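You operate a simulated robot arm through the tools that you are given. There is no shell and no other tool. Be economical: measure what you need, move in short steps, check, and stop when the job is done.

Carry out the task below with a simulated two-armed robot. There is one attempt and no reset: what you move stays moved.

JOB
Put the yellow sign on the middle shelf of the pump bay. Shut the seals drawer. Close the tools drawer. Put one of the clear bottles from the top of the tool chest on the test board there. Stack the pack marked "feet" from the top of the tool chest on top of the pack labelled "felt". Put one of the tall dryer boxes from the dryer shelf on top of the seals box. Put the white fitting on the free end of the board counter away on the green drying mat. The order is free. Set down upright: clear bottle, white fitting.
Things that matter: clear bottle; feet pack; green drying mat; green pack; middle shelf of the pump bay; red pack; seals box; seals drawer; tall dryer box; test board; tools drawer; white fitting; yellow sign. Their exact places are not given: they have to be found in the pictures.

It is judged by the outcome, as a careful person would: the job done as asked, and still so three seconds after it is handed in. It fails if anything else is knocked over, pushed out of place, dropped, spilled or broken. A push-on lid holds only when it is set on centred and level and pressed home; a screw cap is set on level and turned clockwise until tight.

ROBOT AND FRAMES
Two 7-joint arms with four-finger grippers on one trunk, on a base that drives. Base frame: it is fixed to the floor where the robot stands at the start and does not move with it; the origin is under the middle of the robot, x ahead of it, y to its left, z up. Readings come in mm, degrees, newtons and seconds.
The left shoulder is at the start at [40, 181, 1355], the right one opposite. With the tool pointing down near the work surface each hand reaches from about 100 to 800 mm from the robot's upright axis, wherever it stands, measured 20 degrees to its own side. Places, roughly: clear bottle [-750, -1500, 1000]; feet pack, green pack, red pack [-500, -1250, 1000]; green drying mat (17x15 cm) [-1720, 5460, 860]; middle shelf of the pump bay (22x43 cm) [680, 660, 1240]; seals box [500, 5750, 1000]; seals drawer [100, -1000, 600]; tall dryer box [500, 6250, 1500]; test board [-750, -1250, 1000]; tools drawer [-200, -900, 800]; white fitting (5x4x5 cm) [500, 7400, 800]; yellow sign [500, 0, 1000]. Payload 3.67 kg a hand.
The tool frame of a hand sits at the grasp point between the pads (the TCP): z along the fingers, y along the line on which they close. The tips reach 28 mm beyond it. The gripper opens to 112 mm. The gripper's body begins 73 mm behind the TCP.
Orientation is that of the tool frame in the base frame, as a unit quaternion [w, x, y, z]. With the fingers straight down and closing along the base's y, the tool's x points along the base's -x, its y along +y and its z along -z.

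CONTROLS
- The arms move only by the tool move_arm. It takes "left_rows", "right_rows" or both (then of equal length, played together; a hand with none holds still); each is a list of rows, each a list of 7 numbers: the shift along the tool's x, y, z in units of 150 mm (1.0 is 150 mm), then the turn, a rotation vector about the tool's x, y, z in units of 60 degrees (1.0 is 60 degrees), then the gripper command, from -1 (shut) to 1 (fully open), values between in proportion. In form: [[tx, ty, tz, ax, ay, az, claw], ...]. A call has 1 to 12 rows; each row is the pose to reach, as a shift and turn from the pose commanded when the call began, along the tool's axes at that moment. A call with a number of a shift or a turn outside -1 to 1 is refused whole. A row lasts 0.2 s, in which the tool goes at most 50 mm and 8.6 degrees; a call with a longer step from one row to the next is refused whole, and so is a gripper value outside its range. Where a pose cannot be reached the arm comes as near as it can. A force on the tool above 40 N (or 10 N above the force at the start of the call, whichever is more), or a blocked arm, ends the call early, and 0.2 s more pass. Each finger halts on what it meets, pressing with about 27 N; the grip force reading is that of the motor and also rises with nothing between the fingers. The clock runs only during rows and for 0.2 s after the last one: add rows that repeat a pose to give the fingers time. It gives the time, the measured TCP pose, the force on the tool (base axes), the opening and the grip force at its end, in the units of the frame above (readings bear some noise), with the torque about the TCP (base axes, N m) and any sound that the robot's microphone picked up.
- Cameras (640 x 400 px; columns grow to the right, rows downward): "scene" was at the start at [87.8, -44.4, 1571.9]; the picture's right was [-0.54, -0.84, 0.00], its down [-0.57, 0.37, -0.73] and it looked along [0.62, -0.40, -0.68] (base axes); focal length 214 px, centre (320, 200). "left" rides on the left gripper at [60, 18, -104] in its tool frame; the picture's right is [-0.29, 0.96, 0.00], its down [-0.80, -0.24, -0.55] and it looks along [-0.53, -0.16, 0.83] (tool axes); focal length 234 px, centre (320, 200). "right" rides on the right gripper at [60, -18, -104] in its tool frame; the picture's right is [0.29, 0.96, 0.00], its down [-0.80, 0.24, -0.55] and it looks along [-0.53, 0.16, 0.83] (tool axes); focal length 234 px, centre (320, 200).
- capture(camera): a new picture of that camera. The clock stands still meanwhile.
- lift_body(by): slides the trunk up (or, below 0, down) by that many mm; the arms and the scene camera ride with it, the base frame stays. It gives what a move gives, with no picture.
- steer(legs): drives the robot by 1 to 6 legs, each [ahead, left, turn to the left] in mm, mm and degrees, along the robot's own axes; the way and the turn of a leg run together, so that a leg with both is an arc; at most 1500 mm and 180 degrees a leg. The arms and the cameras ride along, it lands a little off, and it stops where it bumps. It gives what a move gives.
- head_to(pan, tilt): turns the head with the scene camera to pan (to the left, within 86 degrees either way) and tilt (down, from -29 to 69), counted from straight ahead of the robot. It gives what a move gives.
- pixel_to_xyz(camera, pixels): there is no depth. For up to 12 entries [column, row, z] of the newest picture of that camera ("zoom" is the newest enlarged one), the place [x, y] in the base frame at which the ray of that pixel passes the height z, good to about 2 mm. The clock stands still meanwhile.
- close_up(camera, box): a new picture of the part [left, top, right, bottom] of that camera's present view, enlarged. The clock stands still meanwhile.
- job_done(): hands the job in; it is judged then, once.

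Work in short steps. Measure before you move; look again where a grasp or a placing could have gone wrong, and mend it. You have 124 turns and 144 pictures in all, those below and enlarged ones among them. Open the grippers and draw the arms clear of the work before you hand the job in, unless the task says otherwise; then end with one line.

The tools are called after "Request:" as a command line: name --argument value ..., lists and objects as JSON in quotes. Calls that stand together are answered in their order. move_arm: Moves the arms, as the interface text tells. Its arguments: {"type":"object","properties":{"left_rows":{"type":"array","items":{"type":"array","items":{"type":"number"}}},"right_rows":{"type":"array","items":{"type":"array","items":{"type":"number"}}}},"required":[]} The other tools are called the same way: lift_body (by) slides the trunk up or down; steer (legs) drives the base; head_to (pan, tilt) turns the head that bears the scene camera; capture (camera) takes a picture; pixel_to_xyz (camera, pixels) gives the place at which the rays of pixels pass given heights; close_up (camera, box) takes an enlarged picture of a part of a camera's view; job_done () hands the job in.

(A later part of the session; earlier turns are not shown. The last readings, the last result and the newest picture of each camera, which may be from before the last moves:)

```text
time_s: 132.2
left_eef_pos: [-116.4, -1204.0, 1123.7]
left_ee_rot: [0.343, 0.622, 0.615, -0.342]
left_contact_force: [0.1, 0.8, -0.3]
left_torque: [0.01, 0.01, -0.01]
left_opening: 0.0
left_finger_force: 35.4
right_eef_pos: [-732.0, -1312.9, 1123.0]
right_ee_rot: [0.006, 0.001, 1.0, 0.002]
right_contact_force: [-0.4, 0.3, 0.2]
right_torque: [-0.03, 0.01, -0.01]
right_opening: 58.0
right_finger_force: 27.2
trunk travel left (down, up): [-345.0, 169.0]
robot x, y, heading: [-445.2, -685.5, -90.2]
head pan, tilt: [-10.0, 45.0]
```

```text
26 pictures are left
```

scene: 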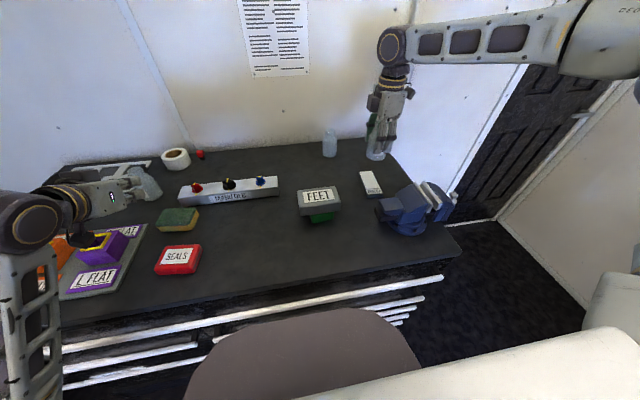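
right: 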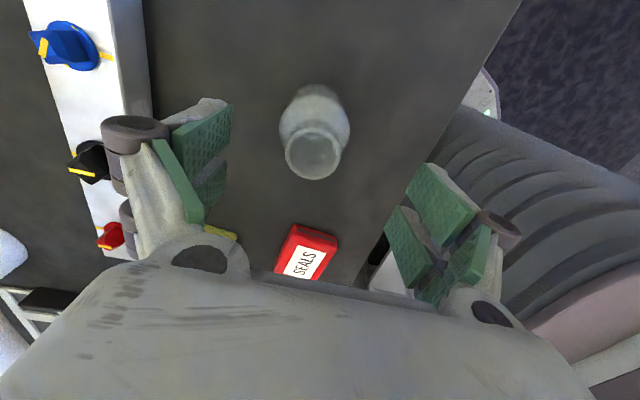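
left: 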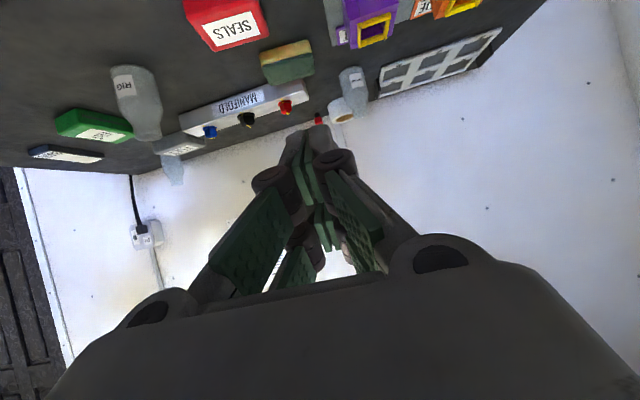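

Request:
pixel_to_xyz --camera "scene" --pixels '[[359, 172, 950], [373, 170, 950], [383, 191, 950], [368, 193, 950], [371, 182, 950], [390, 213, 960]]'

Request:
close_up --camera "right" --box '[80, 0, 560, 300]'

```text
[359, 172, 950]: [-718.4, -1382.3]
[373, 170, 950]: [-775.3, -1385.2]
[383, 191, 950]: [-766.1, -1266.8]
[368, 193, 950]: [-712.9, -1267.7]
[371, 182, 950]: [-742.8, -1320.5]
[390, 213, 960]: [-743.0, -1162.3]
```

```text
1.33 times, centred on (320, 150) of right
```

zoom: 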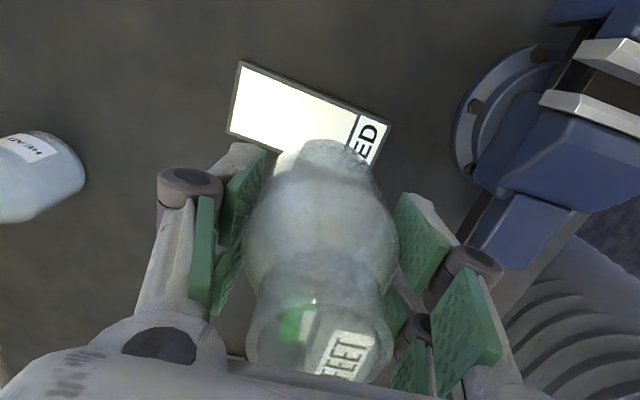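

The board's centre is (-743,-1323). I line the bottle up at (-743,-1336) and lower it.

Request:
move_arm --right_rows '[[0.073, -0.15, 0, 0, 0, 0, -0.3], [0.073, -0.15, 0.25, 0, 0, 0, -0.3], [0.073, -0.15, 0.5, 0, 0, 0, -0.3], [0.073, -0.15, 0.7, 0, 0, 0, -0.3], [0.073, -0.15, 0.75, 0, 0, 0, -0.3]]'

Request:
close_up --camera "scene" --box '[320, 110, 440, 220]'

```text
time_s: 133.4
left_eef_pos: [-116.7, -1203.6, 1123.5]
left_ee_rot: [0.343, 0.622, 0.615, -0.343]
left_contact_force: [-0.1, 0.0, -0.5]
left_torque: [0.0, -0.03, 0.01]
left_opening: 0.0
left_finger_force: 35.8
right_eef_pos: [-741.4, -1335.4, 1011.3]
right_ee_rot: [0.007, 0.001, 1.0, 0.001]
right_contact_force: [-1.0, 0.1, -0.7]
right_torque: [-0.03, 0.01, -0.02]
right_opening: 58.2
right_finger_force: 27.4
trunk travel left (down, up): [-345.0, 169.0]
robot x, y, heading: [-442.1, -683.8, -90.2]
head pan, tilt: [-10.0, 45.0]
```

```text
3.64 times, centred on (380, 165) of scene
```

zoom: 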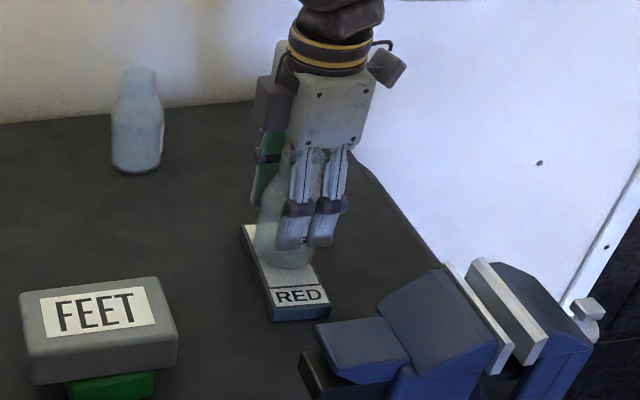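

Well aligned. I lower in small steps until contact.

Request:
move_arm --right_rows '[[0, 0, 0.03, 0, 0, 0, -0.3], [0, 0, 0.05, 0, 0, 0, -0.3], [0, 0, 0.065, 0, 0, 0, -0.3], [0, 0, 0.08, 0, 0, 0, -0.3], [0, 0, 0.095, 0, 0, 0, -0.3]]'

```text
time_s: 134.7
left_eef_pos: [-115.7, -1201.6, 1124.6]
left_ee_rot: [0.343, 0.622, 0.615, -0.343]
left_contact_force: [0.4, -0.3, 0.9]
left_torque: [0.01, 0.01, -0.03]
left_opening: 0.1
left_finger_force: 35.8
right_eef_pos: [-739.3, -1333.9, 998.2]
right_ee_rot: [0.007, 0.001, 1.0, -0.001]
right_contact_force: [-1.8, -3.7, 25.1]
right_torque: [-0.17, 0.15, -0.01]
right_opening: 58.2
right_finger_force: 27.3
trunk travel left (down, up): [-345.0, 169.0]
robot x, y, heading: [-444.8, -685.0, -90.5]
head pan, tilt: [-10.0, 45.0]
```

Contact at 25 N. I open and go straight up.

Request:
move_arm --right_rows '[[0, 0, -0.01, 0, 0, 0, -0.05], [0, 0, -0.01, 0, 0, 0, 0.2], [0, 0, -0.01, 0, 0, 0, 0.6], [0, 0, -0.01, 0, 0, 0, 0.7], [0, 0, -0.3, 0, 0, 0, 0.7], [0, 0, -0.6, 0, 0, 0, 0.7], [0, 0, -0.9, 0, 0, 0, 0.7]]'

Request:
close_up --camera "scene" --box '[280, 110, 440, 230]'

```text
time_s: 136.2
left_eef_pos: [-114.6, -1203.6, 1122.2]
left_ee_rot: [0.342, 0.622, 0.614, -0.344]
left_contact_force: [0.8, -0.2, 0.1]
left_torque: [0.02, -0.02, 0.02]
left_opening: 0.1
left_finger_force: 35.6
right_eef_pos: [-741.0, -1335.3, 1132.5]
right_ee_rot: [0.005, 0.001, 1.0, 0.002]
right_contact_force: [0.4, 0.0, -0.7]
right_torque: [-0.01, 0.01, 0.0]
right_opening: 95.4
right_finger_force: 0.1
trunk travel left (down, up): [-345.0, 169.0]
robot x, y, heading: [-444.3, -686.7, -90.5]
head pan, tilt: [-10.0, 45.0]
```

```text
3.33 times, centred on (360, 170) of scene
```

zoom: 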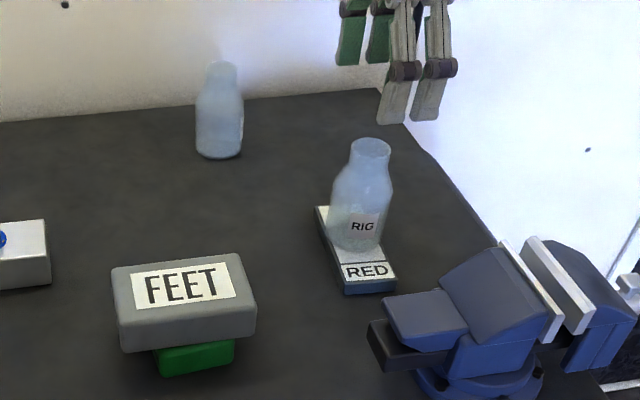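

The bottle stands on the test board; the chest jobs are complete. Now I raise, back off, restore the right wrist, turn round and drive up the corridor to y≈5800.

Request:
lift_body --by 150

Request:
steer --legs '[[-400, 0, 0], [0, 0, 180]]'

Request:
move_arm --right_rows '[[0, 0, 0, 0, 0, 0.14, 0.7], [0, 0, 0, 0, 0, 0.28, 0.7], [0, 0, 0, 0, 0, 0.42, 0.7], [0, 0, 0, 0, 0, 0.56, 0.7], [0, 0, 0, 0, 0, 0.7, 0.7], [0, 0, 0, 0, 0, 0.84, 0.7], [0, 0, 0, 0, 0, 0.98, 1]]'

Request:
move_arm --right_rows '[[0, 0, 0, 0, 0, 0.14, 1], [0, 0, 0, 0, 0, 0.28, 1], [0, 0, 0, 0, 0, 0.42, 1], [0, 0, 0, 0, 0, 0.51, 1]]'

Request:
steer --legs '[[1500, 0, 0], [1500, 0, 0], [1500, 0, 0]]'

Request:
head_to --pan -30 --tilt 20

Request:
capture --camera "scene"

```text
time_s: 138.0
left_eef_pos: [-115.5, -1203.9, 1273.4]
left_ee_rot: [0.343, 0.622, 0.615, -0.343]
left_contact_force: [0.2, -0.7, 0.1]
left_torque: [0.01, -0.01, 0.0]
left_opening: 0.2
left_finger_force: 35.7
right_eef_pos: [-741.8, -1336.8, 1282.0]
right_ee_rot: [0.006, 0.001, 1.0, 0.001]
right_contact_force: [-0.2, 0.3, 0.2]
right_torque: [0.01, 0.0, 0.01]
right_opening: 95.2
right_finger_force: 0.1
trunk travel left (down, up): [-495.0, 19.0]
robot x, y, heading: [-446.7, -684.3, -90.4]
head pan, tilt: [-10.0, 45.0]
```

```text
time_s: 148.7
left_eef_pos: [-764.9, 238.7, 1274.2]
left_ee_rot: [0.344, -0.611, 0.626, 0.34]
left_contact_force: [1.3, -0.4, -0.6]
left_torque: [0.0, 0.0, -0.02]
left_opening: 0.1
left_finger_force: 35.8
right_eef_pos: [-137.6, 362.0, 1283.3]
right_ee_rot: [0.002, 1.0, -0.008, -0.006]
right_contact_force: [-1.0, -0.1, -0.1]
right_torque: [0.01, -0.02, 0.0]
right_opening: 95.0
right_finger_force: 0.0
trunk travel left (down, up): [-495.0, 19.0]
robot x, y, heading: [-440.7, -285.0, 88.9]
head pan, tilt: [-10.0, 45.0]
```

```text
time_s: 150.3
left_eef_pos: [-765.3, 239.0, 1273.4]
left_ee_rot: [0.345, -0.611, 0.626, 0.341]
left_contact_force: [0.4, 0.5, -0.6]
left_torque: [-0.04, -0.01, 0.02]
left_opening: 0.0
left_finger_force: 35.7
right_eef_pos: [-137.8, 361.8, 1282.7]
right_ee_rot: [0.003, 0.867, -0.499, -0.004]
right_contact_force: [0.2, 0.1, 0.5]
right_torque: [-0.01, 0.01, -0.01]
right_opening: 112.0
right_finger_force: 0.0
trunk travel left (down, up): [-495.0, 19.0]
robot x, y, heading: [-444.0, -284.6, 88.9]
head pan, tilt: [-10.0, 45.0]
```

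```text
time_s: 151.3
left_eef_pos: [-765.4, 238.3, 1274.4]
left_ee_rot: [0.345, -0.611, 0.626, 0.34]
left_contact_force: [0.7, 0.2, -0.1]
left_torque: [-0.01, 0.01, 0.02]
left_opening: 0.0
left_finger_force: 35.9
right_eef_pos: [-138.5, 361.2, 1282.9]
right_ee_rot: [-0.005, -0.705, 0.709, 0.004]
right_contact_force: [0.4, -0.7, -0.3]
right_torque: [-0.02, 0.0, 0.02]
right_opening: 111.8
right_finger_force: 0.1
trunk travel left (down, up): [-495.0, 19.0]
robot x, y, heading: [-442.8, -285.7, 88.9]
head pan, tilt: [-10.0, 45.0]
```

```text
time_s: 173.4
left_eef_pos: [-656.7, 4727.7, 1274.6]
left_ee_rot: [0.347, -0.608, 0.629, 0.339]
left_contact_force: [0.1, -0.2, 0.5]
left_torque: [-0.02, -0.03, 0.03]
left_opening: 0.0
left_finger_force: 36.1
right_eef_pos: [-30.6, 4848.4, 1283.8]
right_ee_rot: [-0.005, -0.703, 0.711, 0.004]
right_contact_force: [1.1, -0.4, 0.6]
right_torque: [0.05, 0.02, -0.02]
right_opening: 111.9
right_finger_force: 0.1
trunk travel left (down, up): [-495.0, 19.0]
robot x, y, heading: [-339.9, 4207.4, 88.3]
head pan, tilt: [-10.0, 45.0]
```

```text
time_s: 174.3
left_eef_pos: [-657.4, 4728.6, 1274.0]
left_ee_rot: [0.346, -0.609, 0.628, 0.34]
left_contact_force: [-0.1, -0.2, -0.5]
left_torque: [-0.01, 0.01, -0.03]
left_opening: 0.1
left_finger_force: 35.4
right_eef_pos: [-30.2, 4848.4, 1282.7]
right_ee_rot: [-0.006, -0.703, 0.711, 0.004]
right_contact_force: [1.0, -0.1, -0.2]
right_torque: [0.01, 0.0, 0.01]
right_opening: 112.0
right_finger_force: 0.2
trunk travel left (down, up): [-495.0, 19.0]
robot x, y, heading: [-338.6, 4205.3, 88.4]
head pan, tilt: [-30.0, 20.0]
```

```text
22 pictures are left
```

scene: 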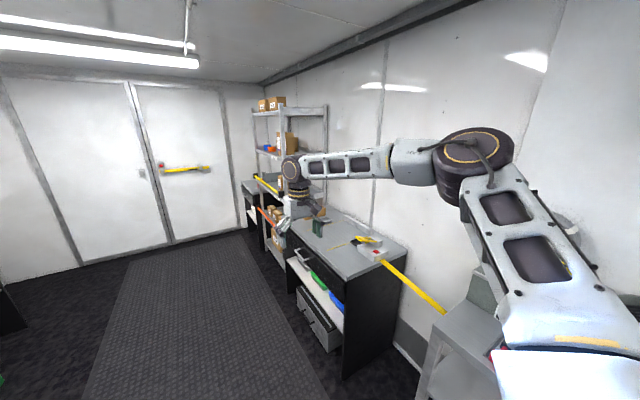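

Corridor is clear. I go on to y≈6000, stay off the counters at x≈-550, and turn to face them.

Request:
steer --legs '[[1500, 220, 0], [280, 0, 0], [0, 0, -88]]'

Request:
head_to --pan 0 --tilt 22

Request:
capture --camera "scene"

Request:
head_to --pan 55 --tilt 30

Request:
capture --camera "scene"

```text
refused: leg 1 is longer than a leg can be; nothing moved
```

```text
time_s: 175.2
left_eef_pos: [-656.4, 4728.4, 1273.8]
left_ee_rot: [0.345, -0.609, 0.628, 0.34]
left_contact_force: [0.1, -0.2, 0.2]
left_torque: [0.04, 0.01, -0.03]
left_opening: 0.2
left_finger_force: 36.0
right_eef_pos: [-30.5, 4848.0, 1282.7]
right_ee_rot: [-0.006, -0.703, 0.711, 0.004]
right_contact_force: [-0.3, -0.3, 0.7]
right_torque: [0.01, 0.01, -0.04]
right_opening: 112.1
right_finger_force: 0.1
trunk travel left (down, up): [-495.0, 19.0]
robot x, y, heading: [-339.7, 4202.6, 88.5]
head pan, tilt: [0.0, 22.0]
```

```text
21 pictures are left
```

scene: 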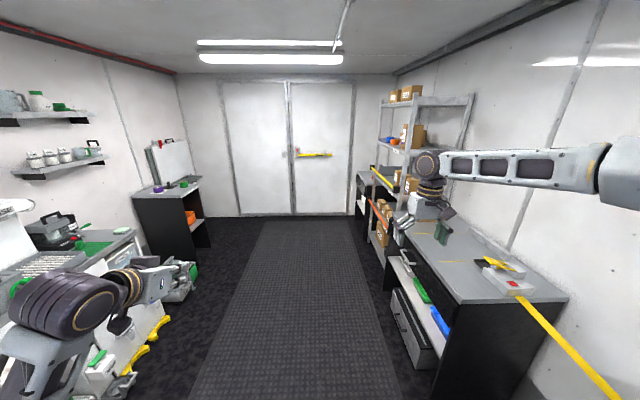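

```text
time_s: 176.4
left_eef_pos: [-657.3, 4728.4, 1274.4]
left_ee_rot: [0.347, -0.608, 0.628, 0.339]
left_contact_force: [0.0, -0.3, 0.4]
left_torque: [-0.02, -0.04, -0.04]
left_opening: 0.0
left_finger_force: 35.5
right_eef_pos: [-30.2, 4848.8, 1283.2]
right_ee_rot: [-0.006, -0.703, 0.712, 0.003]
right_contact_force: [-0.3, -0.4, 0.1]
right_torque: [-0.02, 0.01, -0.01]
right_opening: 111.9
right_finger_force: 0.0
trunk travel left (down, up): [-495.0, 19.0]
robot x, y, heading: [-336.4, 4206.6, 88.4]
head pan, tilt: [55.0, 30.0]
```

```text
20 pictures are left
```

scene: 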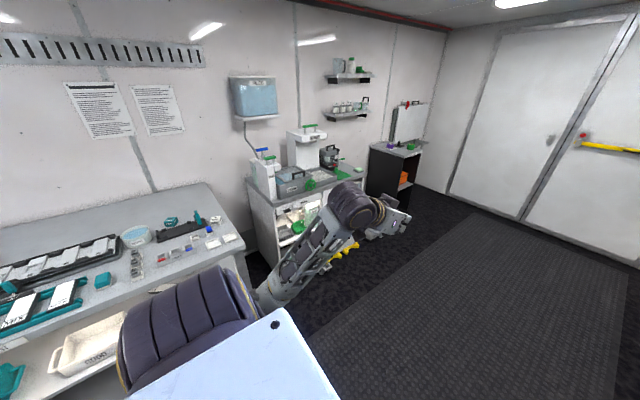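

The leg was too long; I drive again and look at the shelf unit.

Request:
steer --legs '[[1400, 200, 0], [350, 0, 0], [0, 0, -88]]'

Request:
head_to --pan 5 --tilt 22

Request:
capture --camera "scene"

```text
time_s: 189.7
left_eef_pos: [10.8, 6289.9, 1274.0]
left_ee_rot: [0.485, -0.003, 0.874, 0.005]
left_contact_force: [0.0, 0.3, -0.4]
left_torque: [0.02, -0.02, -0.03]
left_opening: 0.0
left_finger_force: 36.5
right_eef_pos: [154.9, 5664.9, 1282.2]
right_ee_rot: [-0.002, -0.014, 1.0, 0.006]
right_contact_force: [-0.4, -0.5, 0.0]
right_torque: [0.02, 0.05, -0.03]
right_opening: 111.9
right_finger_force: 0.0
trunk travel left (down, up): [-495.0, 19.0]
robot x, y, heading: [-500.5, 5948.0, 0.8]
head pan, tilt: [55.0, 30.0]
```

```text
time_s: 190.8
left_eef_pos: [10.8, 6289.5, 1275.3]
left_ee_rot: [0.484, -0.003, 0.875, 0.005]
left_contact_force: [-0.2, -0.2, -1.0]
left_torque: [-0.01, -0.01, 0.0]
left_opening: 0.3
left_finger_force: 35.6
right_eef_pos: [154.7, 5665.5, 1283.4]
right_ee_rot: [-0.002, -0.014, 1.0, 0.006]
right_contact_force: [0.1, -0.3, 0.8]
right_torque: [0.01, 0.0, 0.01]
right_opening: 111.9
right_finger_force: 0.0
trunk travel left (down, up): [-495.0, 19.0]
robot x, y, heading: [-501.3, 5946.5, 0.3]
head pan, tilt: [5.0, 22.0]
```

```text
19 pictures are left
```

scene: 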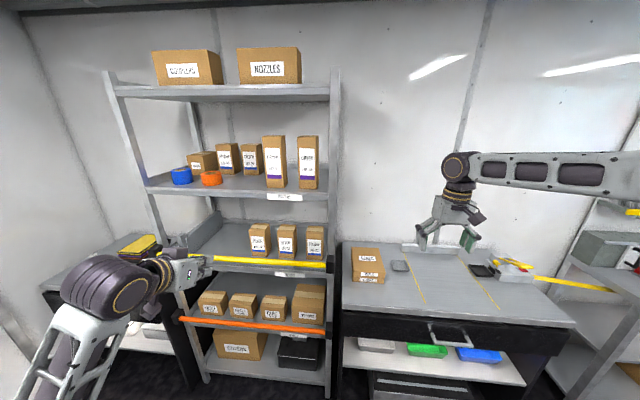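

I zoom on the dryer shelf and on the counter box, and measure.

Request:
close_up --camera "scene" --box '[180, 120, 400, 300]'

Request:
pixel_to_xyz --camera "scene" --pixels '[[307, 189, 1450], [307, 189, 1420], [296, 189, 1450], [319, 190, 1450], [307, 136, 1570], [287, 188, 1450], [353, 281, 930], [384, 284, 930], [353, 281, 900], [352, 249, 1030], [380, 248, 1030], [300, 200, 1450]]'

```text
2.22 times, centred on (290, 210) of scene
```

zoom: 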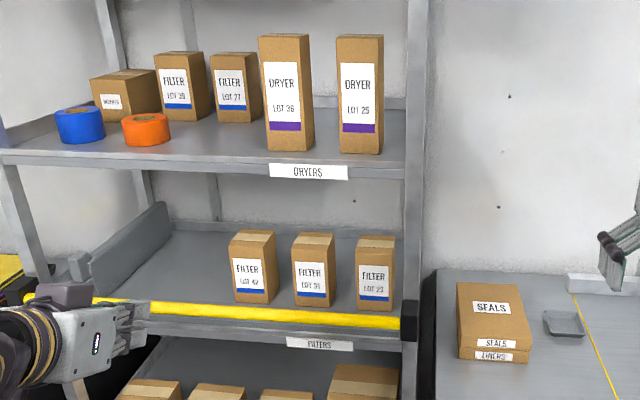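

```text
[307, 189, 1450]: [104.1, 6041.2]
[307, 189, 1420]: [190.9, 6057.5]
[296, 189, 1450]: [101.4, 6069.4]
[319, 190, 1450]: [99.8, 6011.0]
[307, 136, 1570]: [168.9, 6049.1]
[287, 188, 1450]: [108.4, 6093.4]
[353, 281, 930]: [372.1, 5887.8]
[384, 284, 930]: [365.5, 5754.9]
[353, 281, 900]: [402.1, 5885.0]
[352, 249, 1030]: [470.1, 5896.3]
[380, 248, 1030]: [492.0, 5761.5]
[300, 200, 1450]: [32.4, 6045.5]
```

I take the left hand camera's view for triangulating the dryer boxes, and the right's for the seals box.

Request:
capture --camera "left"

Request:
capture --camera "right"

```text
17 pictures are left
```

left: 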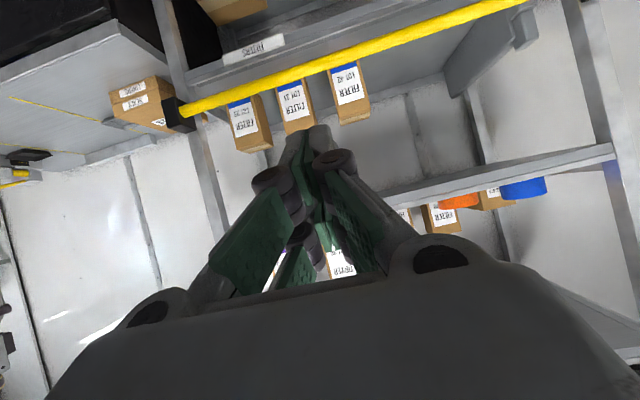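

```text
16 pictures are left
```

right: 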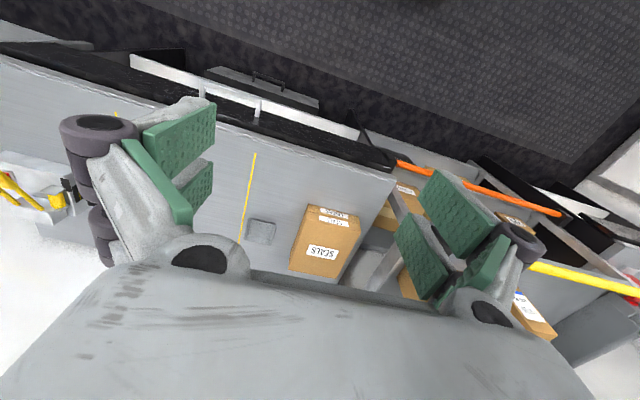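

Request:
pixel_to_xyz --camera "right" --pixels '[[322, 252, 930], [322, 252, 960], [290, 267, 945], [347, 277, 945]]'

Request:
pixel_to_xyz --camera "scene" --pixels '[[366.6, 258.6, 930], [366.6, 258.6, 960], [352, 247.5, 945], [379, 247.5, 945], [384, 274, 945], [352, 273, 945], [307, 189, 1272], [307, 189, 1310], [307, 136, 1470], [307, 136, 1520]]'

Request:
pixel_to_xyz --camera "left" --pixels '[[343, 277, 1310], [343, 277, 1350]]'

```text
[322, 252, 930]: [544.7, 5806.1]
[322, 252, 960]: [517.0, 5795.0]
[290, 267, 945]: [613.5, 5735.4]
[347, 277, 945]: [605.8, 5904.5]
```

```text
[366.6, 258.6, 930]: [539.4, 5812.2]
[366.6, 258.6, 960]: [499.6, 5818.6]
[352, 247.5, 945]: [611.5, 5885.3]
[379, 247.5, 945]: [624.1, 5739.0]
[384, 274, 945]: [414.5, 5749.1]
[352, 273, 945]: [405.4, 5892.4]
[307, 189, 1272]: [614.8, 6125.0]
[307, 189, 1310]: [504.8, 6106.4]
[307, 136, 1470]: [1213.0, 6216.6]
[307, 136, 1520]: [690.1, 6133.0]
```

```text
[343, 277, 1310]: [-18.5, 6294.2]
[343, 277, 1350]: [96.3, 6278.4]
```

Seals box: centre ≈(520, 5815), top z≈935. For the dryer box LOT 25 (y≈6105) I raise the left hand in front of it, opened to ~85 mm, and look.

Request:
move_arm --left_rows '[[-0.2, -0.15, 0.0, 0, 0, 0, 0], [-0.41, -0.31, 0.01, 0, 0, 0, 0.5], [-0.62, -0.46, 0.02, 0, 0, 0, 0.5], [-0.83, -0.617, 0.03, 0, 0, 0, 0.5]]'

Request:
move_arm --left_rows '[[-0.2, -0.15, 0.0, 0, 0, 0, 0.5], [-0.41, -0.31, 0.01, 0, 0, 0, 0.5], [-0.62, -0.46, 0.02, 0, 0, 0, 0.5], [-0.83, -0.617, 0.03, 0, 0, 0, 0.5]]'

Request:
capture --camera "left"

Request:
capture --camera "scene"

```text
time_s: 191.8
left_eef_pos: [82.2, 6195.5, 1376.4]
left_ee_rot: [0.484, -0.003, 0.875, 0.005]
left_contact_force: [0.5, 0.5, 0.2]
left_torque: [0.01, 0.0, -0.04]
left_opening: 83.9
left_finger_force: 0.2
right_eef_pos: [155.9, 5664.2, 1281.5]
right_ee_rot: [-0.002, -0.014, 1.0, 0.006]
right_contact_force: [0.0, -0.3, -0.4]
right_torque: [0.04, 0.02, 0.01]
right_opening: 112.3
right_finger_force: 0.2
trunk travel left (down, up): [-495.0, 19.0]
robot x, y, heading: [-501.2, 5948.7, 0.8]
head pan, tilt: [5.0, 22.0]
```

```text
time_s: 192.8
left_eef_pos: [154.4, 6102.9, 1480.6]
left_ee_rot: [0.485, -0.003, 0.875, 0.006]
left_contact_force: [-0.9, 0.5, 0.0]
left_torque: [0.03, -0.02, 0.02]
left_opening: 84.0
left_finger_force: 0.1
right_eef_pos: [155.7, 5664.7, 1282.1]
right_ee_rot: [-0.001, -0.014, 1.0, 0.006]
right_contact_force: [-0.5, -0.4, -0.1]
right_torque: [-0.02, 0.02, -0.02]
right_opening: 111.6
right_finger_force: 0.1
trunk travel left (down, up): [-495.0, 19.0]
robot x, y, heading: [-498.1, 5950.7, 0.5]
head pan, tilt: [5.0, 22.0]
```

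```text
15 pictures are left
```

left: 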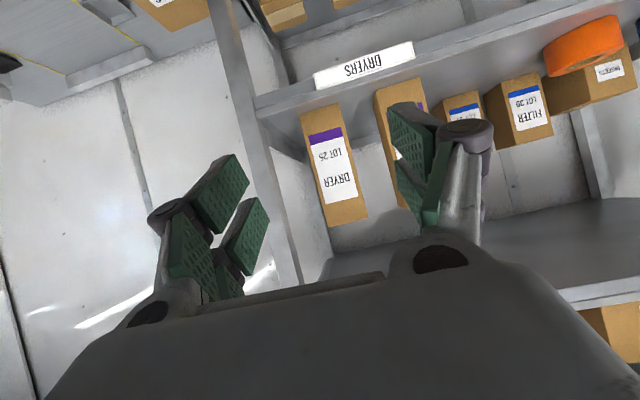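

```text
14 pictures are left
```

scene: 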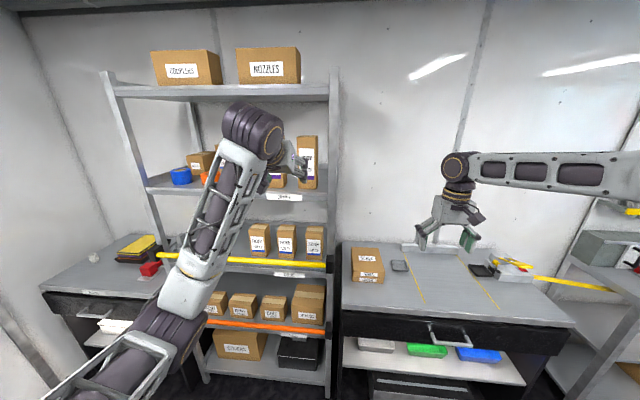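

Request:
pixel_to_xyz --camera "left" --pixels '[[321, 109, 1310], [321, 109, 1340], [350, 221, 1520], [350, 221, 1535], [301, 113, 1320], [342, 105, 1320], [365, 70, 1320]]'

Request:
pixel_to_xyz --camera "scene" --pixels '[[307, 189, 1310], [307, 189, 1340], [308, 136, 1530], [297, 189, 1320], [318, 189, 1320], [284, 195, 1310]]'

```text
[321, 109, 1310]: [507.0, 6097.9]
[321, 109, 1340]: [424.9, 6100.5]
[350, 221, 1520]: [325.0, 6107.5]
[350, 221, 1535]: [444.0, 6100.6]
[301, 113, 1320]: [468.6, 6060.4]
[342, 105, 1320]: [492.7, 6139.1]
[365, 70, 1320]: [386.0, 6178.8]
```

```text
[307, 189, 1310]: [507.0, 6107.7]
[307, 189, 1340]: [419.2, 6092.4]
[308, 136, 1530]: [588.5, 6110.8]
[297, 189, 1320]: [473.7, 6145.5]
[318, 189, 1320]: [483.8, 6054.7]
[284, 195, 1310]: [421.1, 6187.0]
```

LOT 25's front face is at x≈463, y≈6059–6139, z 1325–1539. I drive 200 mm ahead, then bring the hand just in front of it, opened to ~97 mm, and check.

Request:
steer --legs '[[200, 0, 0]]'

Request:
move_arm --left_rows '[[0.05, 0, 0.1, 0, 0, 0, 0.72], [0.06, 0, 0.2, 0, 0, 0, 0.72], [0.06, 0, 0.28, 0, 0, 0, 0.72], [0.06, 0, 0.28, 0, 0, 0, 0.72]]'

Request:
capture --camera "left"

```text
time_s: 194.5
left_eef_pos: [349.1, 6106.1, 1482.2]
left_ee_rot: [0.486, -0.002, 0.874, 0.004]
left_contact_force: [-0.7, 0.0, 0.0]
left_torque: [0.02, 0.01, 0.01]
left_opening: 84.0
left_finger_force: 0.1
right_eef_pos: [352.2, 5668.1, 1284.4]
right_ee_rot: [0.001, -0.013, 1.0, 0.006]
right_contact_force: [-0.6, 0.9, 0.2]
right_torque: [0.04, 0.0, -0.01]
right_opening: 112.3
right_finger_force: 0.1
trunk travel left (down, up): [-495.0, 19.0]
robot x, y, heading: [-302.9, 5956.3, 0.7]
head pan, tilt: [5.0, 22.0]
```

```text
time_s: 195.5
left_eef_pos: [383.3, 6105.5, 1450.2]
left_ee_rot: [0.486, -0.003, 0.874, 0.004]
left_contact_force: [0.4, 0.2, -0.8]
left_torque: [0.01, -0.02, 0.01]
left_opening: 96.2
left_finger_force: 0.1
right_eef_pos: [354.9, 5667.6, 1283.2]
right_ee_rot: [-0.001, -0.012, 1.0, 0.006]
right_contact_force: [0.4, 0.1, 0.5]
right_torque: [0.01, -0.01, 0.02]
right_opening: 111.7
right_finger_force: 0.0
trunk travel left (down, up): [-495.0, 19.0]
robot x, y, heading: [-298.2, 5952.0, 0.7]
head pan, tilt: [5.0, 22.0]
```

```text
13 pictures are left
```

left: 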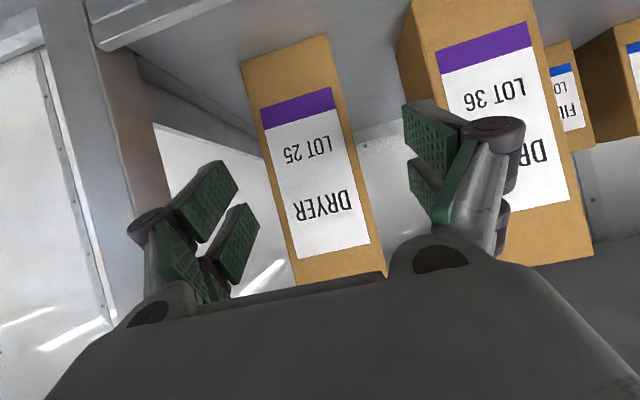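

Request:
pixel_to_xyz --camera "left" --pixels '[[272, 190, 1440], [366, 190, 1440], [272, 190, 1450], [366, 190, 1450], [272, 190, 1430], [366, 190, 1430]]'

```text
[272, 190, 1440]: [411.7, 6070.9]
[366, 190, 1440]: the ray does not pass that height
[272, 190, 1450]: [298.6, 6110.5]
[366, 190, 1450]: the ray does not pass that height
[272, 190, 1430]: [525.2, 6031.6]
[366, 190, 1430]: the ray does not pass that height
```

Box centre is at y≈6093; I shift 12 mm, drive the fingers in 105 mm, close, and lift 30 mm.

Request:
move_arm --left_rows '[[0, -0.08, 0, 0, 0, 0, 0.72], [-0.1, -0.08, 0.16, 0, 0, 0, 0.72], [-0.2, -0.08, 0.32, 0, 0, 0, 0.72], [-0.3, -0.08, 0.48, 0, 0, 0, 0.72], [-0.371, -0.08, 0.594, 0, 0, 0, 0.72]]'

Request:
move_arm --left_rows '[[0, 0, 0, 0, 0, 0, 0.45], [0, 0, 0, 0, 0, 0, 0.1], [0, 0, 0, 0, 0, 0, 0.1], [0, 0, 0, 0, 0, 0, 0.1]]'

Request:
move_arm --left_rows '[[-0.06, 0, -0.035, 0, 0, 0, 0.1], [-0.12, 0, -0.07, 0, 0, 0, 0.1], [-0.17, 0, -0.106, 0, 0, 0, 0.1]]'

Request:
capture --camera "scene"

```text
time_s: 196.7
left_eef_pos: [489.3, 6093.7, 1450.8]
left_ee_rot: [0.485, -0.002, 0.875, 0.005]
left_contact_force: [-0.5, -1.0, 0.1]
left_torque: [-0.01, -0.04, -0.01]
left_opening: 96.8
left_finger_force: 0.6
right_eef_pos: [355.2, 5666.4, 1282.8]
right_ee_rot: [0.0, -0.013, 1.0, 0.007]
right_contact_force: [0.4, 0.3, 0.9]
right_torque: [0.0, 0.02, -0.02]
right_opening: 112.0
right_finger_force: 0.0
trunk travel left (down, up): [-495.0, 19.0]
robot x, y, heading: [-300.9, 5947.7, 0.5]
head pan, tilt: [5.0, 22.0]
```

```text
time_s: 197.7
left_eef_pos: [486.1, 6095.4, 1452.9]
left_ee_rot: [0.486, -0.002, 0.874, 0.004]
left_contact_force: [-1.8, 0.4, 9.9]
left_torque: [0.2, -0.3, 0.05]
left_opening: 79.9
left_finger_force: 27.5
right_eef_pos: [353.1, 5668.3, 1284.7]
right_ee_rot: [-0.001, -0.013, 1.0, 0.007]
right_contact_force: [0.2, 0.0, -0.8]
right_torque: [-0.04, 0.01, 0.01]
right_opening: 112.3
right_finger_force: 0.0
trunk travel left (down, up): [-495.0, 19.0]
robot x, y, heading: [-301.6, 5950.3, 0.5]
head pan, tilt: [5.0, 22.0]
```

```text
time_s: 198.5
left_eef_pos: [487.9, 6095.7, 1480.1]
left_ee_rot: [0.485, -0.002, 0.875, 0.004]
left_contact_force: [0.0, -0.5, -3.2]
left_torque: [-0.03, 0.01, 0.01]
left_opening: 79.8
left_finger_force: 26.7
right_eef_pos: [354.8, 5668.0, 1282.9]
right_ee_rot: [0.0, -0.013, 1.0, 0.006]
right_contact_force: [0.0, 1.1, 0.4]
right_torque: [0.05, 0.0, 0.04]
right_opening: 112.3
right_finger_force: 0.1
trunk travel left (down, up): [-495.0, 19.0]
robot x, y, heading: [-298.5, 5953.9, 0.5]
head pan, tilt: [5.0, 22.0]
```

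```text
12 pictures are left
```

scene: 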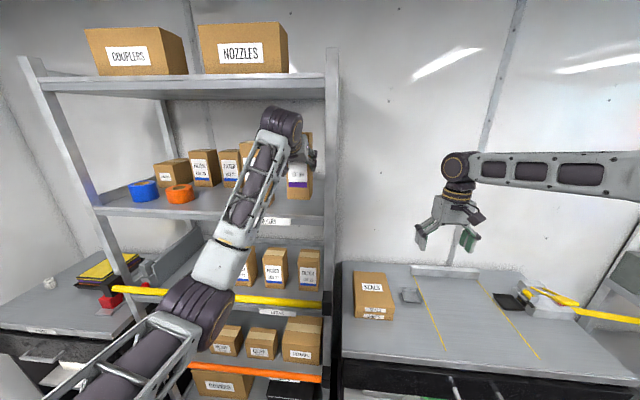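

The box is gripped (80 mm) and lifted. I back out, strafe right to the seals box, lower, and come forward over it.

Request:
steer --legs '[[-210, 0, 0], [0, -280, 0]]'

Request:
lift_body --by -200

Request:
move_arm --left_rows '[[0.21, 0, 0.13, 0, 0, 0, 0.1], [0.42, 0, 0.26, 0, 0, 0, 0.1], [0.63, 0, 0.39, 0, 0, 0, 0.1], [0.82, 0, 0.51, 0, 0, 0, 0.1]]'

Request:
head_to --pan 15 --tilt 35

Request:
steer --legs '[[205, 0, 0]]'

Request:
capture --camera "scene"

```text
time_s: 201.7
left_eef_pos: [281.6, 5821.0, 1480.0]
left_ee_rot: [0.484, -0.005, 0.875, 0.004]
left_contact_force: [-0.2, -0.3, -2.1]
left_torque: [-0.01, 0.0, -0.04]
left_opening: 78.8
left_finger_force: 27.0
right_eef_pos: [151.4, 5393.0, 1282.9]
right_ee_rot: [0.0, -0.016, 1.0, 0.006]
right_contact_force: [-0.5, 0.0, -0.3]
right_torque: [-0.03, -0.05, 0.0]
right_opening: 111.8
right_finger_force: 0.0
trunk travel left (down, up): [-495.0, 19.0]
robot x, y, heading: [-506.8, 5671.7, 0.8]
head pan, tilt: [5.0, 22.0]
```

```text
time_s: 203.9
left_eef_pos: [281.3, 5820.6, 1279.5]
left_ee_rot: [0.484, -0.006, 0.875, 0.007]
left_contact_force: [0.2, 0.5, -2.8]
left_torque: [0.01, 0.03, -0.01]
left_opening: 78.1
left_finger_force: 27.3
right_eef_pos: [150.4, 5391.3, 1082.0]
right_ee_rot: [-0.001, -0.016, 1.0, 0.006]
right_contact_force: [0.2, 0.5, 1.3]
right_torque: [-0.01, 0.04, 0.0]
right_opening: 112.0
right_finger_force: 0.0
trunk travel left (down, up): [-295.0, 219.0]
robot x, y, heading: [-504.7, 5670.0, 0.9]
head pan, tilt: [5.0, 22.0]
```

```text
time_s: 204.9
left_eef_pos: [281.1, 5820.7, 1134.1]
left_ee_rot: [0.484, -0.005, 0.875, 0.006]
left_contact_force: [0.1, 0.6, -3.0]
left_torque: [-0.02, 0.06, -0.03]
left_opening: 77.8
left_finger_force: 26.8
right_eef_pos: [152.0, 5391.6, 1082.5]
right_ee_rot: [-0.002, -0.016, 1.0, 0.006]
right_contact_force: [0.4, 0.5, -0.9]
right_torque: [0.0, -0.01, -0.02]
right_opening: 112.4
right_finger_force: 0.1
trunk travel left (down, up): [-295.0, 219.0]
robot x, y, heading: [-504.7, 5671.3, 1.0]
head pan, tilt: [5.0, 22.0]
```

```text
time_s: 205.7
left_eef_pos: [280.4, 5820.1, 1134.8]
left_ee_rot: [0.485, -0.006, 0.875, 0.006]
left_contact_force: [-0.2, -0.3, -2.9]
left_torque: [-0.01, 0.04, -0.02]
left_opening: 77.7
left_finger_force: 27.2
right_eef_pos: [150.1, 5391.3, 1082.2]
right_ee_rot: [-0.001, -0.016, 1.0, 0.005]
right_contact_force: [-0.2, 0.5, -0.4]
right_torque: [0.02, 0.01, -0.01]
right_opening: 112.0
right_finger_force: 0.1
trunk travel left (down, up): [-295.0, 219.0]
robot x, y, heading: [-506.6, 5672.0, 0.7]
head pan, tilt: [15.0, 35.0]
```

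```text
time_s: 207.3
left_eef_pos: [488.1, 5823.9, 1135.2]
left_ee_rot: [0.484, -0.006, 0.875, 0.007]
left_contact_force: [0.7, 0.8, -3.6]
left_torque: [0.02, 0.01, -0.01]
left_opening: 77.4
left_finger_force: 27.0
right_eef_pos: [359.9, 5394.4, 1082.4]
right_ee_rot: [-0.001, -0.016, 1.0, 0.006]
right_contact_force: [-0.2, 0.5, 0.1]
right_torque: [0.0, 0.0, 0.03]
right_opening: 111.7
right_finger_force: 0.1
trunk travel left (down, up): [-295.0, 219.0]
robot x, y, heading: [-298.7, 5673.5, 1.1]
head pan, tilt: [15.0, 35.0]
```

```text
11 pictures are left
```

scene: 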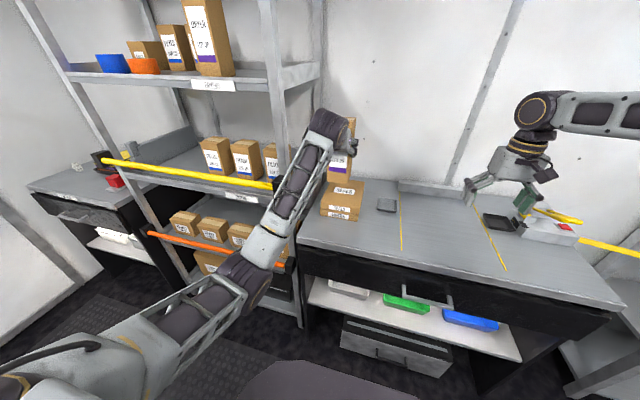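

The box hangs over the seals box with ~70 mm to go. I lower stepwise until contact.

Request:
move_arm --left_rows '[[0.17, 0, 0.106, 0, 0, 0, 0.1], [0.31, 0, 0.194, 0, 0, 0, 0.1], [0.345, 0, 0.215, 0, 0, 0, 0.1], [0.373, 0, 0.233, 0, 0, 0, 0.1], [0.4, 0, 0.25, 0, 0, 0, 0.1], [0.43, 0, 0.268, 0, 0, 0, 0.1], [0.457, 0, 0.286, 0, 0, 0, 0.1]]'

Request:
close_up --camera "scene" --box '[280, 90, 420, 240]'

```text
time_s: 208.9
left_eef_pos: [488.2, 5824.0, 1053.1]
left_ee_rot: [0.485, -0.006, 0.874, 0.007]
left_contact_force: [-0.3, -0.6, -2.9]
left_torque: [0.0, -0.01, 0.01]
left_opening: 77.1
left_finger_force: 26.8
right_eef_pos: [358.5, 5394.8, 1082.9]
right_ee_rot: [-0.002, -0.016, 1.0, 0.006]
right_contact_force: [0.2, -0.4, -0.1]
right_torque: [0.0, 0.01, -0.04]
right_opening: 112.0
right_finger_force: 0.0
trunk travel left (down, up): [-295.0, 219.0]
robot x, y, heading: [-300.1, 5672.4, 1.1]
head pan, tilt: [15.0, 35.0]
```

```text
2.67 times, centred on (350, 165) of scene
```

zoom: 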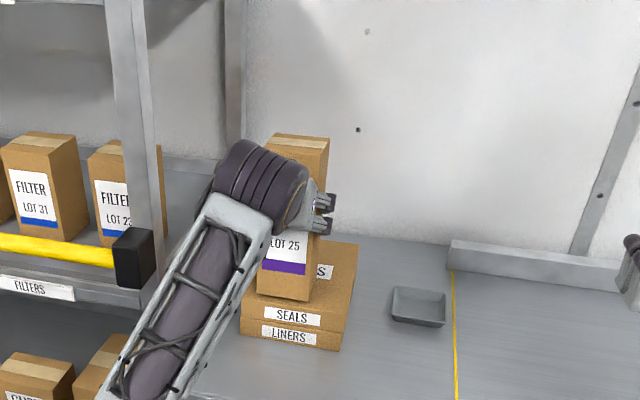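

Not yet in contact. I move 25 mm further in and continue down.

Request:
move_arm --left_rows '[[-0.088, 0, 0.141, 0, 0, 0, 0.1], [-0.065, 0, 0.155, 0, 0, 0, 0.1], [-0.043, 0, 0.169, 0, 0, 0, 0.1], [-0.02, 0, 0.183, 0, 0, 0, 0.1], [0.003, 0, 0.197, 0, 0, 0, 0.1], [0.025, 0, 0.212, 0, 0, 0, 0.1], [0.048, 0, 0.226, 0, 0, 0, 0.1]]'

Request:
close_up --camera "scene" --box '[280, 90, 420, 240]'

```text
time_s: 210.3
left_eef_pos: [512.9, 5824.3, 1048.5]
left_ee_rot: [0.495, -0.006, 0.869, 0.004]
left_contact_force: [-9.2, -1.2, 18.5]
left_torque: [0.26, 0.21, 0.1]
left_opening: 76.0
left_finger_force: 26.9
right_eef_pos: [357.0, 5394.8, 1081.5]
right_ee_rot: [-0.001, -0.017, 1.0, 0.006]
right_contact_force: [1.3, 0.0, -0.7]
right_torque: [0.0, 0.09, 0.01]
right_opening: 111.8
right_finger_force: 0.1
trunk travel left (down, up): [-295.0, 219.0]
robot x, y, heading: [-302.8, 5675.5, 1.0]
head pan, tilt: [15.0, 35.0]
stopped in row 6 (left hand): the force on the tool passed its limit at 40 N (the readings are from after the stop); the commanded pose is now the measured one
```

```text
2.67 times, centred on (350, 165) of scene
```

zoom: 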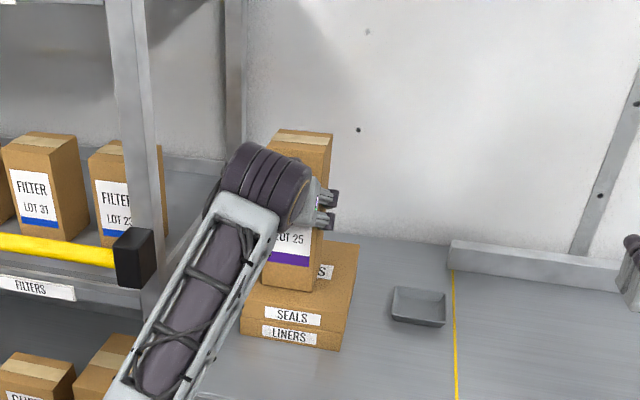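

Contact: the box stands on the seals box. I open and back the fingers straight out.

Request:
move_arm --left_rows '[[-0.01, 0, 0, 0, 0, 0, 0.4], [-0.01, 0, 0, 0, 0, 0, 0.75], [-0.01, 0, 0, 0, 0, 0, 0.8], [0.1, 0, -0.17, 0, 0, 0, 0.8], [0.25, 0, -0.42, 0, 0, 0, 0.8], [0.4, 0, -0.68, 0, 0, 0, 0.8], [0.53, 0, -0.9, 0, 0, 0, 0.8]]'

Request:
steer --legs '[[-200, 0, 0]]'

Request:
capture --camera "scene"

```text
time_s: 211.9
left_eef_pos: [355.0, 5822.0, 1045.3]
left_ee_rot: [0.492, -0.006, 0.871, 0.004]
left_contact_force: [-1.0, -0.3, 0.4]
left_torque: [0.04, 0.01, 0.02]
left_opening: 100.6
left_finger_force: 0.1
right_eef_pos: [356.2, 5396.3, 1082.9]
right_ee_rot: [-0.001, -0.017, 1.0, 0.006]
right_contact_force: [-1.0, -0.2, 0.0]
right_torque: [0.0, -0.03, 0.01]
right_opening: 111.9
right_finger_force: 0.0
trunk travel left (down, up): [-295.0, 219.0]
robot x, y, heading: [-298.4, 5677.4, 1.3]
head pan, tilt: [15.0, 35.0]
```

```text
time_s: 213.5
left_eef_pos: [155.0, 5818.5, 1045.7]
left_ee_rot: [0.491, -0.006, 0.871, 0.005]
left_contact_force: [0.2, 1.0, 0.4]
left_torque: [0.0, 0.03, -0.05]
left_opening: 100.7
left_finger_force: 0.0
right_eef_pos: [157.3, 5393.2, 1081.9]
right_ee_rot: [-0.001, -0.017, 1.0, 0.007]
right_contact_force: [0.4, 0.2, 0.4]
right_torque: [0.02, -0.04, 0.01]
right_opening: 112.0
right_finger_force: 0.0
trunk travel left (down, up): [-295.0, 219.0]
robot x, y, heading: [-499.2, 5672.2, 1.1]
head pan, tilt: [15.0, 35.0]
```

```text
8 pictures are left
```

scene: 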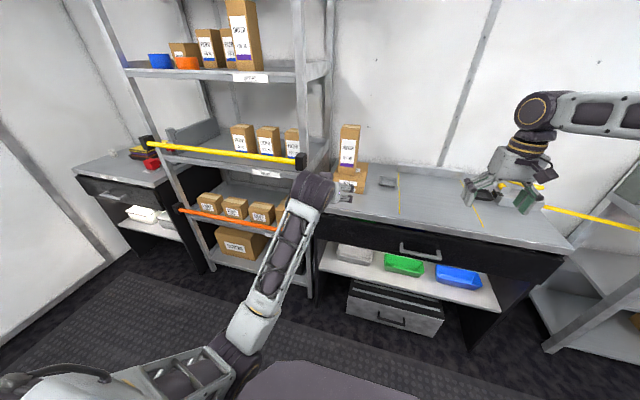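

The dryer box stands upright on the seals box. Next the white fitting: I strafe left to y≈7250, bring the left hand upright, and look.

Request:
move_arm --left_rows '[[0, 0, 0, 0, 0.14, 0, 0.8], [0, 0, 0, 0, 0.28, 0, 0.8], [0, 0, 0, 0, 0.42, 0, 0.8], [0, 0, 0, 0, 0.56, 0, 0.8], [0, 0, 0, 0, 0.7, 0, 0.8], [0, 0, 0, 0, 0.84, 0, 0.8], [0, 0, 0, 0, 0.98, 0, 0.8]]'

Request:
steer --legs '[[0, 1490, -1], [0, 90, 0], [150, 0, 0]]'

Request:
head_to --pan 15 --tilt 40

Request:
capture --camera "scene"

Request:
capture --camera "left"

```text
time_s: 215.1
left_eef_pos: [229.6, 5819.5, 1021.1]
left_ee_rot: [-0.001, -0.006, 1.0, 0.002]
left_contact_force: [0.4, -0.6, -0.8]
left_torque: [0.02, 0.04, 0.0]
left_opening: 100.6
left_finger_force: 0.0
left hand out of reach, approached as far as the arm can: row 5, 6, 7
right_eef_pos: [158.0, 5391.7, 1083.7]
right_ee_rot: [-0.001, -0.018, 1.0, 0.007]
right_contact_force: [-1.4, -0.3, 0.5]
right_torque: [0.02, 0.01, 0.02]
right_opening: 112.1
right_finger_force: 0.1
trunk travel left (down, up): [-295.0, 219.0]
robot x, y, heading: [-499.8, 5671.2, 1.2]
head pan, tilt: [15.0, 35.0]
```

```text
time_s: 224.5
left_eef_pos: [363.7, 7398.0, 1022.0]
left_ee_rot: [0.0, -0.001, 1.0, 0.002]
left_contact_force: [-0.7, 0.0, -0.1]
left_torque: [0.0, 0.0, 0.0]
left_opening: 100.9
left_finger_force: 0.1
right_eef_pos: [285.2, 6966.2, 1083.4]
right_ee_rot: [-0.001, -0.01, 1.0, 0.005]
right_contact_force: [-0.4, 0.9, -0.5]
right_torque: [0.02, -0.04, -0.01]
right_opening: 112.4
right_finger_force: 0.1
trunk travel left (down, up): [-295.0, 219.0]
robot x, y, heading: [-365.3, 7250.0, 0.2]
head pan, tilt: [15.0, 35.0]
```

```text
time_s: 225.1
left_eef_pos: [364.8, 7396.9, 1020.4]
left_ee_rot: [-0.001, -0.001, 1.0, 0.002]
left_contact_force: [0.2, -0.2, -0.5]
left_torque: [-0.01, -0.01, 0.02]
left_opening: 100.6
left_finger_force: 0.0
right_eef_pos: [286.8, 6966.3, 1082.8]
right_ee_rot: [-0.002, -0.011, 1.0, 0.006]
right_contact_force: [-0.4, 0.5, -0.5]
right_torque: [0.02, 0.05, 0.01]
right_opening: 112.3
right_finger_force: 0.1
trunk travel left (down, up): [-295.0, 219.0]
robot x, y, heading: [-363.5, 7253.0, 0.3]
head pan, tilt: [15.0, 40.0]
```

```text
7 pictures are left
```

scene: 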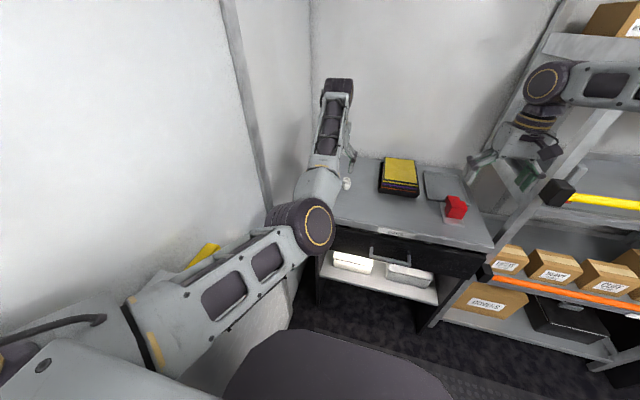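

```text
6 pictures are left
```

left: 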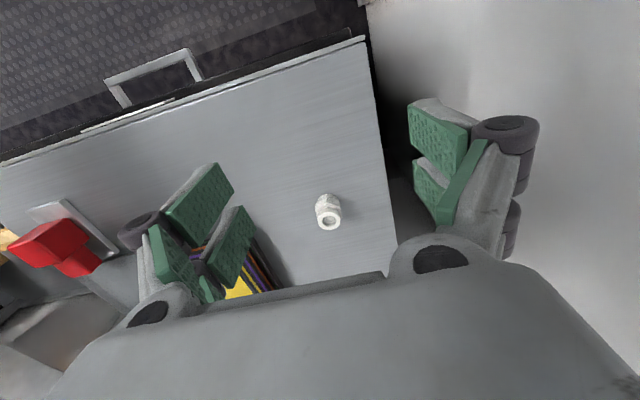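

Request:
pixel_to_xyz --camera "left" --pixels '[[329, 222, 900], [329, 222, 880], [325, 200, 850], [327, 211, 880], [365, 38, 850]]'

Request:
pixel_to_xyz --camera "scene" --pixels '[[347, 179, 900], [347, 179, 880], [347, 189, 850], [347, 184, 880]]'

```text
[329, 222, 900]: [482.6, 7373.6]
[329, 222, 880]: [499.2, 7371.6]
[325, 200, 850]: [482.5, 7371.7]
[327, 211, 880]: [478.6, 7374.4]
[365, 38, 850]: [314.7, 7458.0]
```

```text
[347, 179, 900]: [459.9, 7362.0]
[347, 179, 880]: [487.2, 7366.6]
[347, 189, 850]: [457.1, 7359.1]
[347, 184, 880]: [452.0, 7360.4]
```

Fitting: centre ≈(515,7370), top ≈858, counter ≈808. I retract the right hand, drive 150 mm ahead, and bring the left hand above the fitting.

Request:
move_arm --right_rows '[[0.3, 0, 0, 0, 0, 0, 1], [0.6, 0, 0, 0, 0, 0, 1], [0.9, 0, 0, 0, 0, 0, 1], [1.0, 0, 0, 0, 0, 0, 1]]'

Request:
steer --legs '[[150, 0, 0]]'

Request:
move_arm --left_rows '[[0, -0.18, 0.2, 0, 0, 0, 0.3], [0, -0.18, 0.45, 0, 0, 0, 0.2], [0, -0.18, 0.66, 0, 0, 0, 0.2]]'

Request:
capture --camera "left"

```text
time_s: 226.1
left_eef_pos: [364.3, 7396.4, 1020.0]
left_ee_rot: [0.0, -0.001, 1.0, 0.001]
left_contact_force: [0.4, 0.2, -0.4]
left_torque: [0.02, -0.01, -0.03]
left_opening: 100.8
left_finger_force: 0.0
right_eef_pos: [134.6, 6964.3, 1083.3]
right_ee_rot: [-0.001, -0.011, 1.0, 0.007]
right_contact_force: [0.5, 0.9, -0.3]
right_torque: [-0.02, -0.01, 0.01]
right_opening: 111.7
right_finger_force: 0.0
trunk travel left (down, up): [-295.0, 219.0]
robot x, y, heading: [-369.2, 7253.0, 0.1]
head pan, tilt: [15.0, 40.0]
```

```text
time_s: 227.5
left_eef_pos: [515.3, 7398.7, 1021.2]
left_ee_rot: [0.0, -0.001, 1.0, 0.002]
left_contact_force: [0.3, -0.5, 0.8]
left_torque: [0.0, 0.03, -0.01]
left_opening: 100.9
left_finger_force: 0.2
right_eef_pos: [285.3, 6965.9, 1083.5]
right_ee_rot: [-0.001, -0.01, 1.0, 0.006]
right_contact_force: [0.6, -0.2, -0.4]
right_torque: [0.01, -0.01, 0.02]
right_opening: 112.2
right_finger_force: 0.0
trunk travel left (down, up): [-295.0, 219.0]
robot x, y, heading: [-218.7, 7256.6, 0.1]
head pan, tilt: [15.0, 40.0]
```

```text
time_s: 228.3
left_eef_pos: [516.3, 7370.3, 921.9]
left_ee_rot: [-0.001, -0.001, 1.0, 0.001]
left_contact_force: [0.5, 0.3, -0.2]
left_torque: [0.02, -0.01, -0.02]
left_opening: 67.2
left_finger_force: 0.0
right_eef_pos: [287.2, 6965.4, 1082.6]
right_ee_rot: [-0.001, -0.01, 1.0, 0.006]
right_contact_force: [-0.9, -0.7, -0.5]
right_torque: [0.0, 0.02, 0.01]
right_opening: 112.0
right_finger_force: 0.0
trunk travel left (down, up): [-295.0, 219.0]
robot x, y, heading: [-219.4, 7254.1, -0.0]
head pan, tilt: [15.0, 40.0]
```

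```text
5 pictures are left
```

left: 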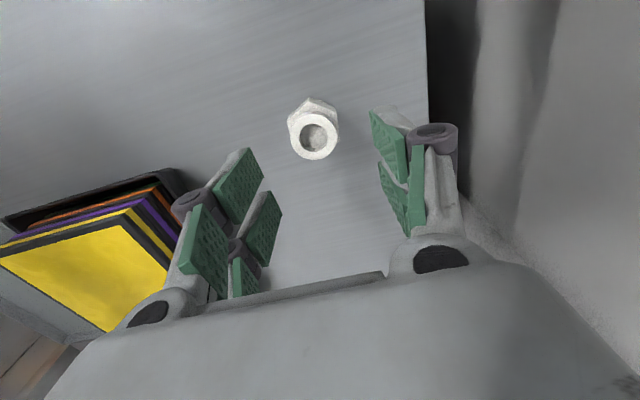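

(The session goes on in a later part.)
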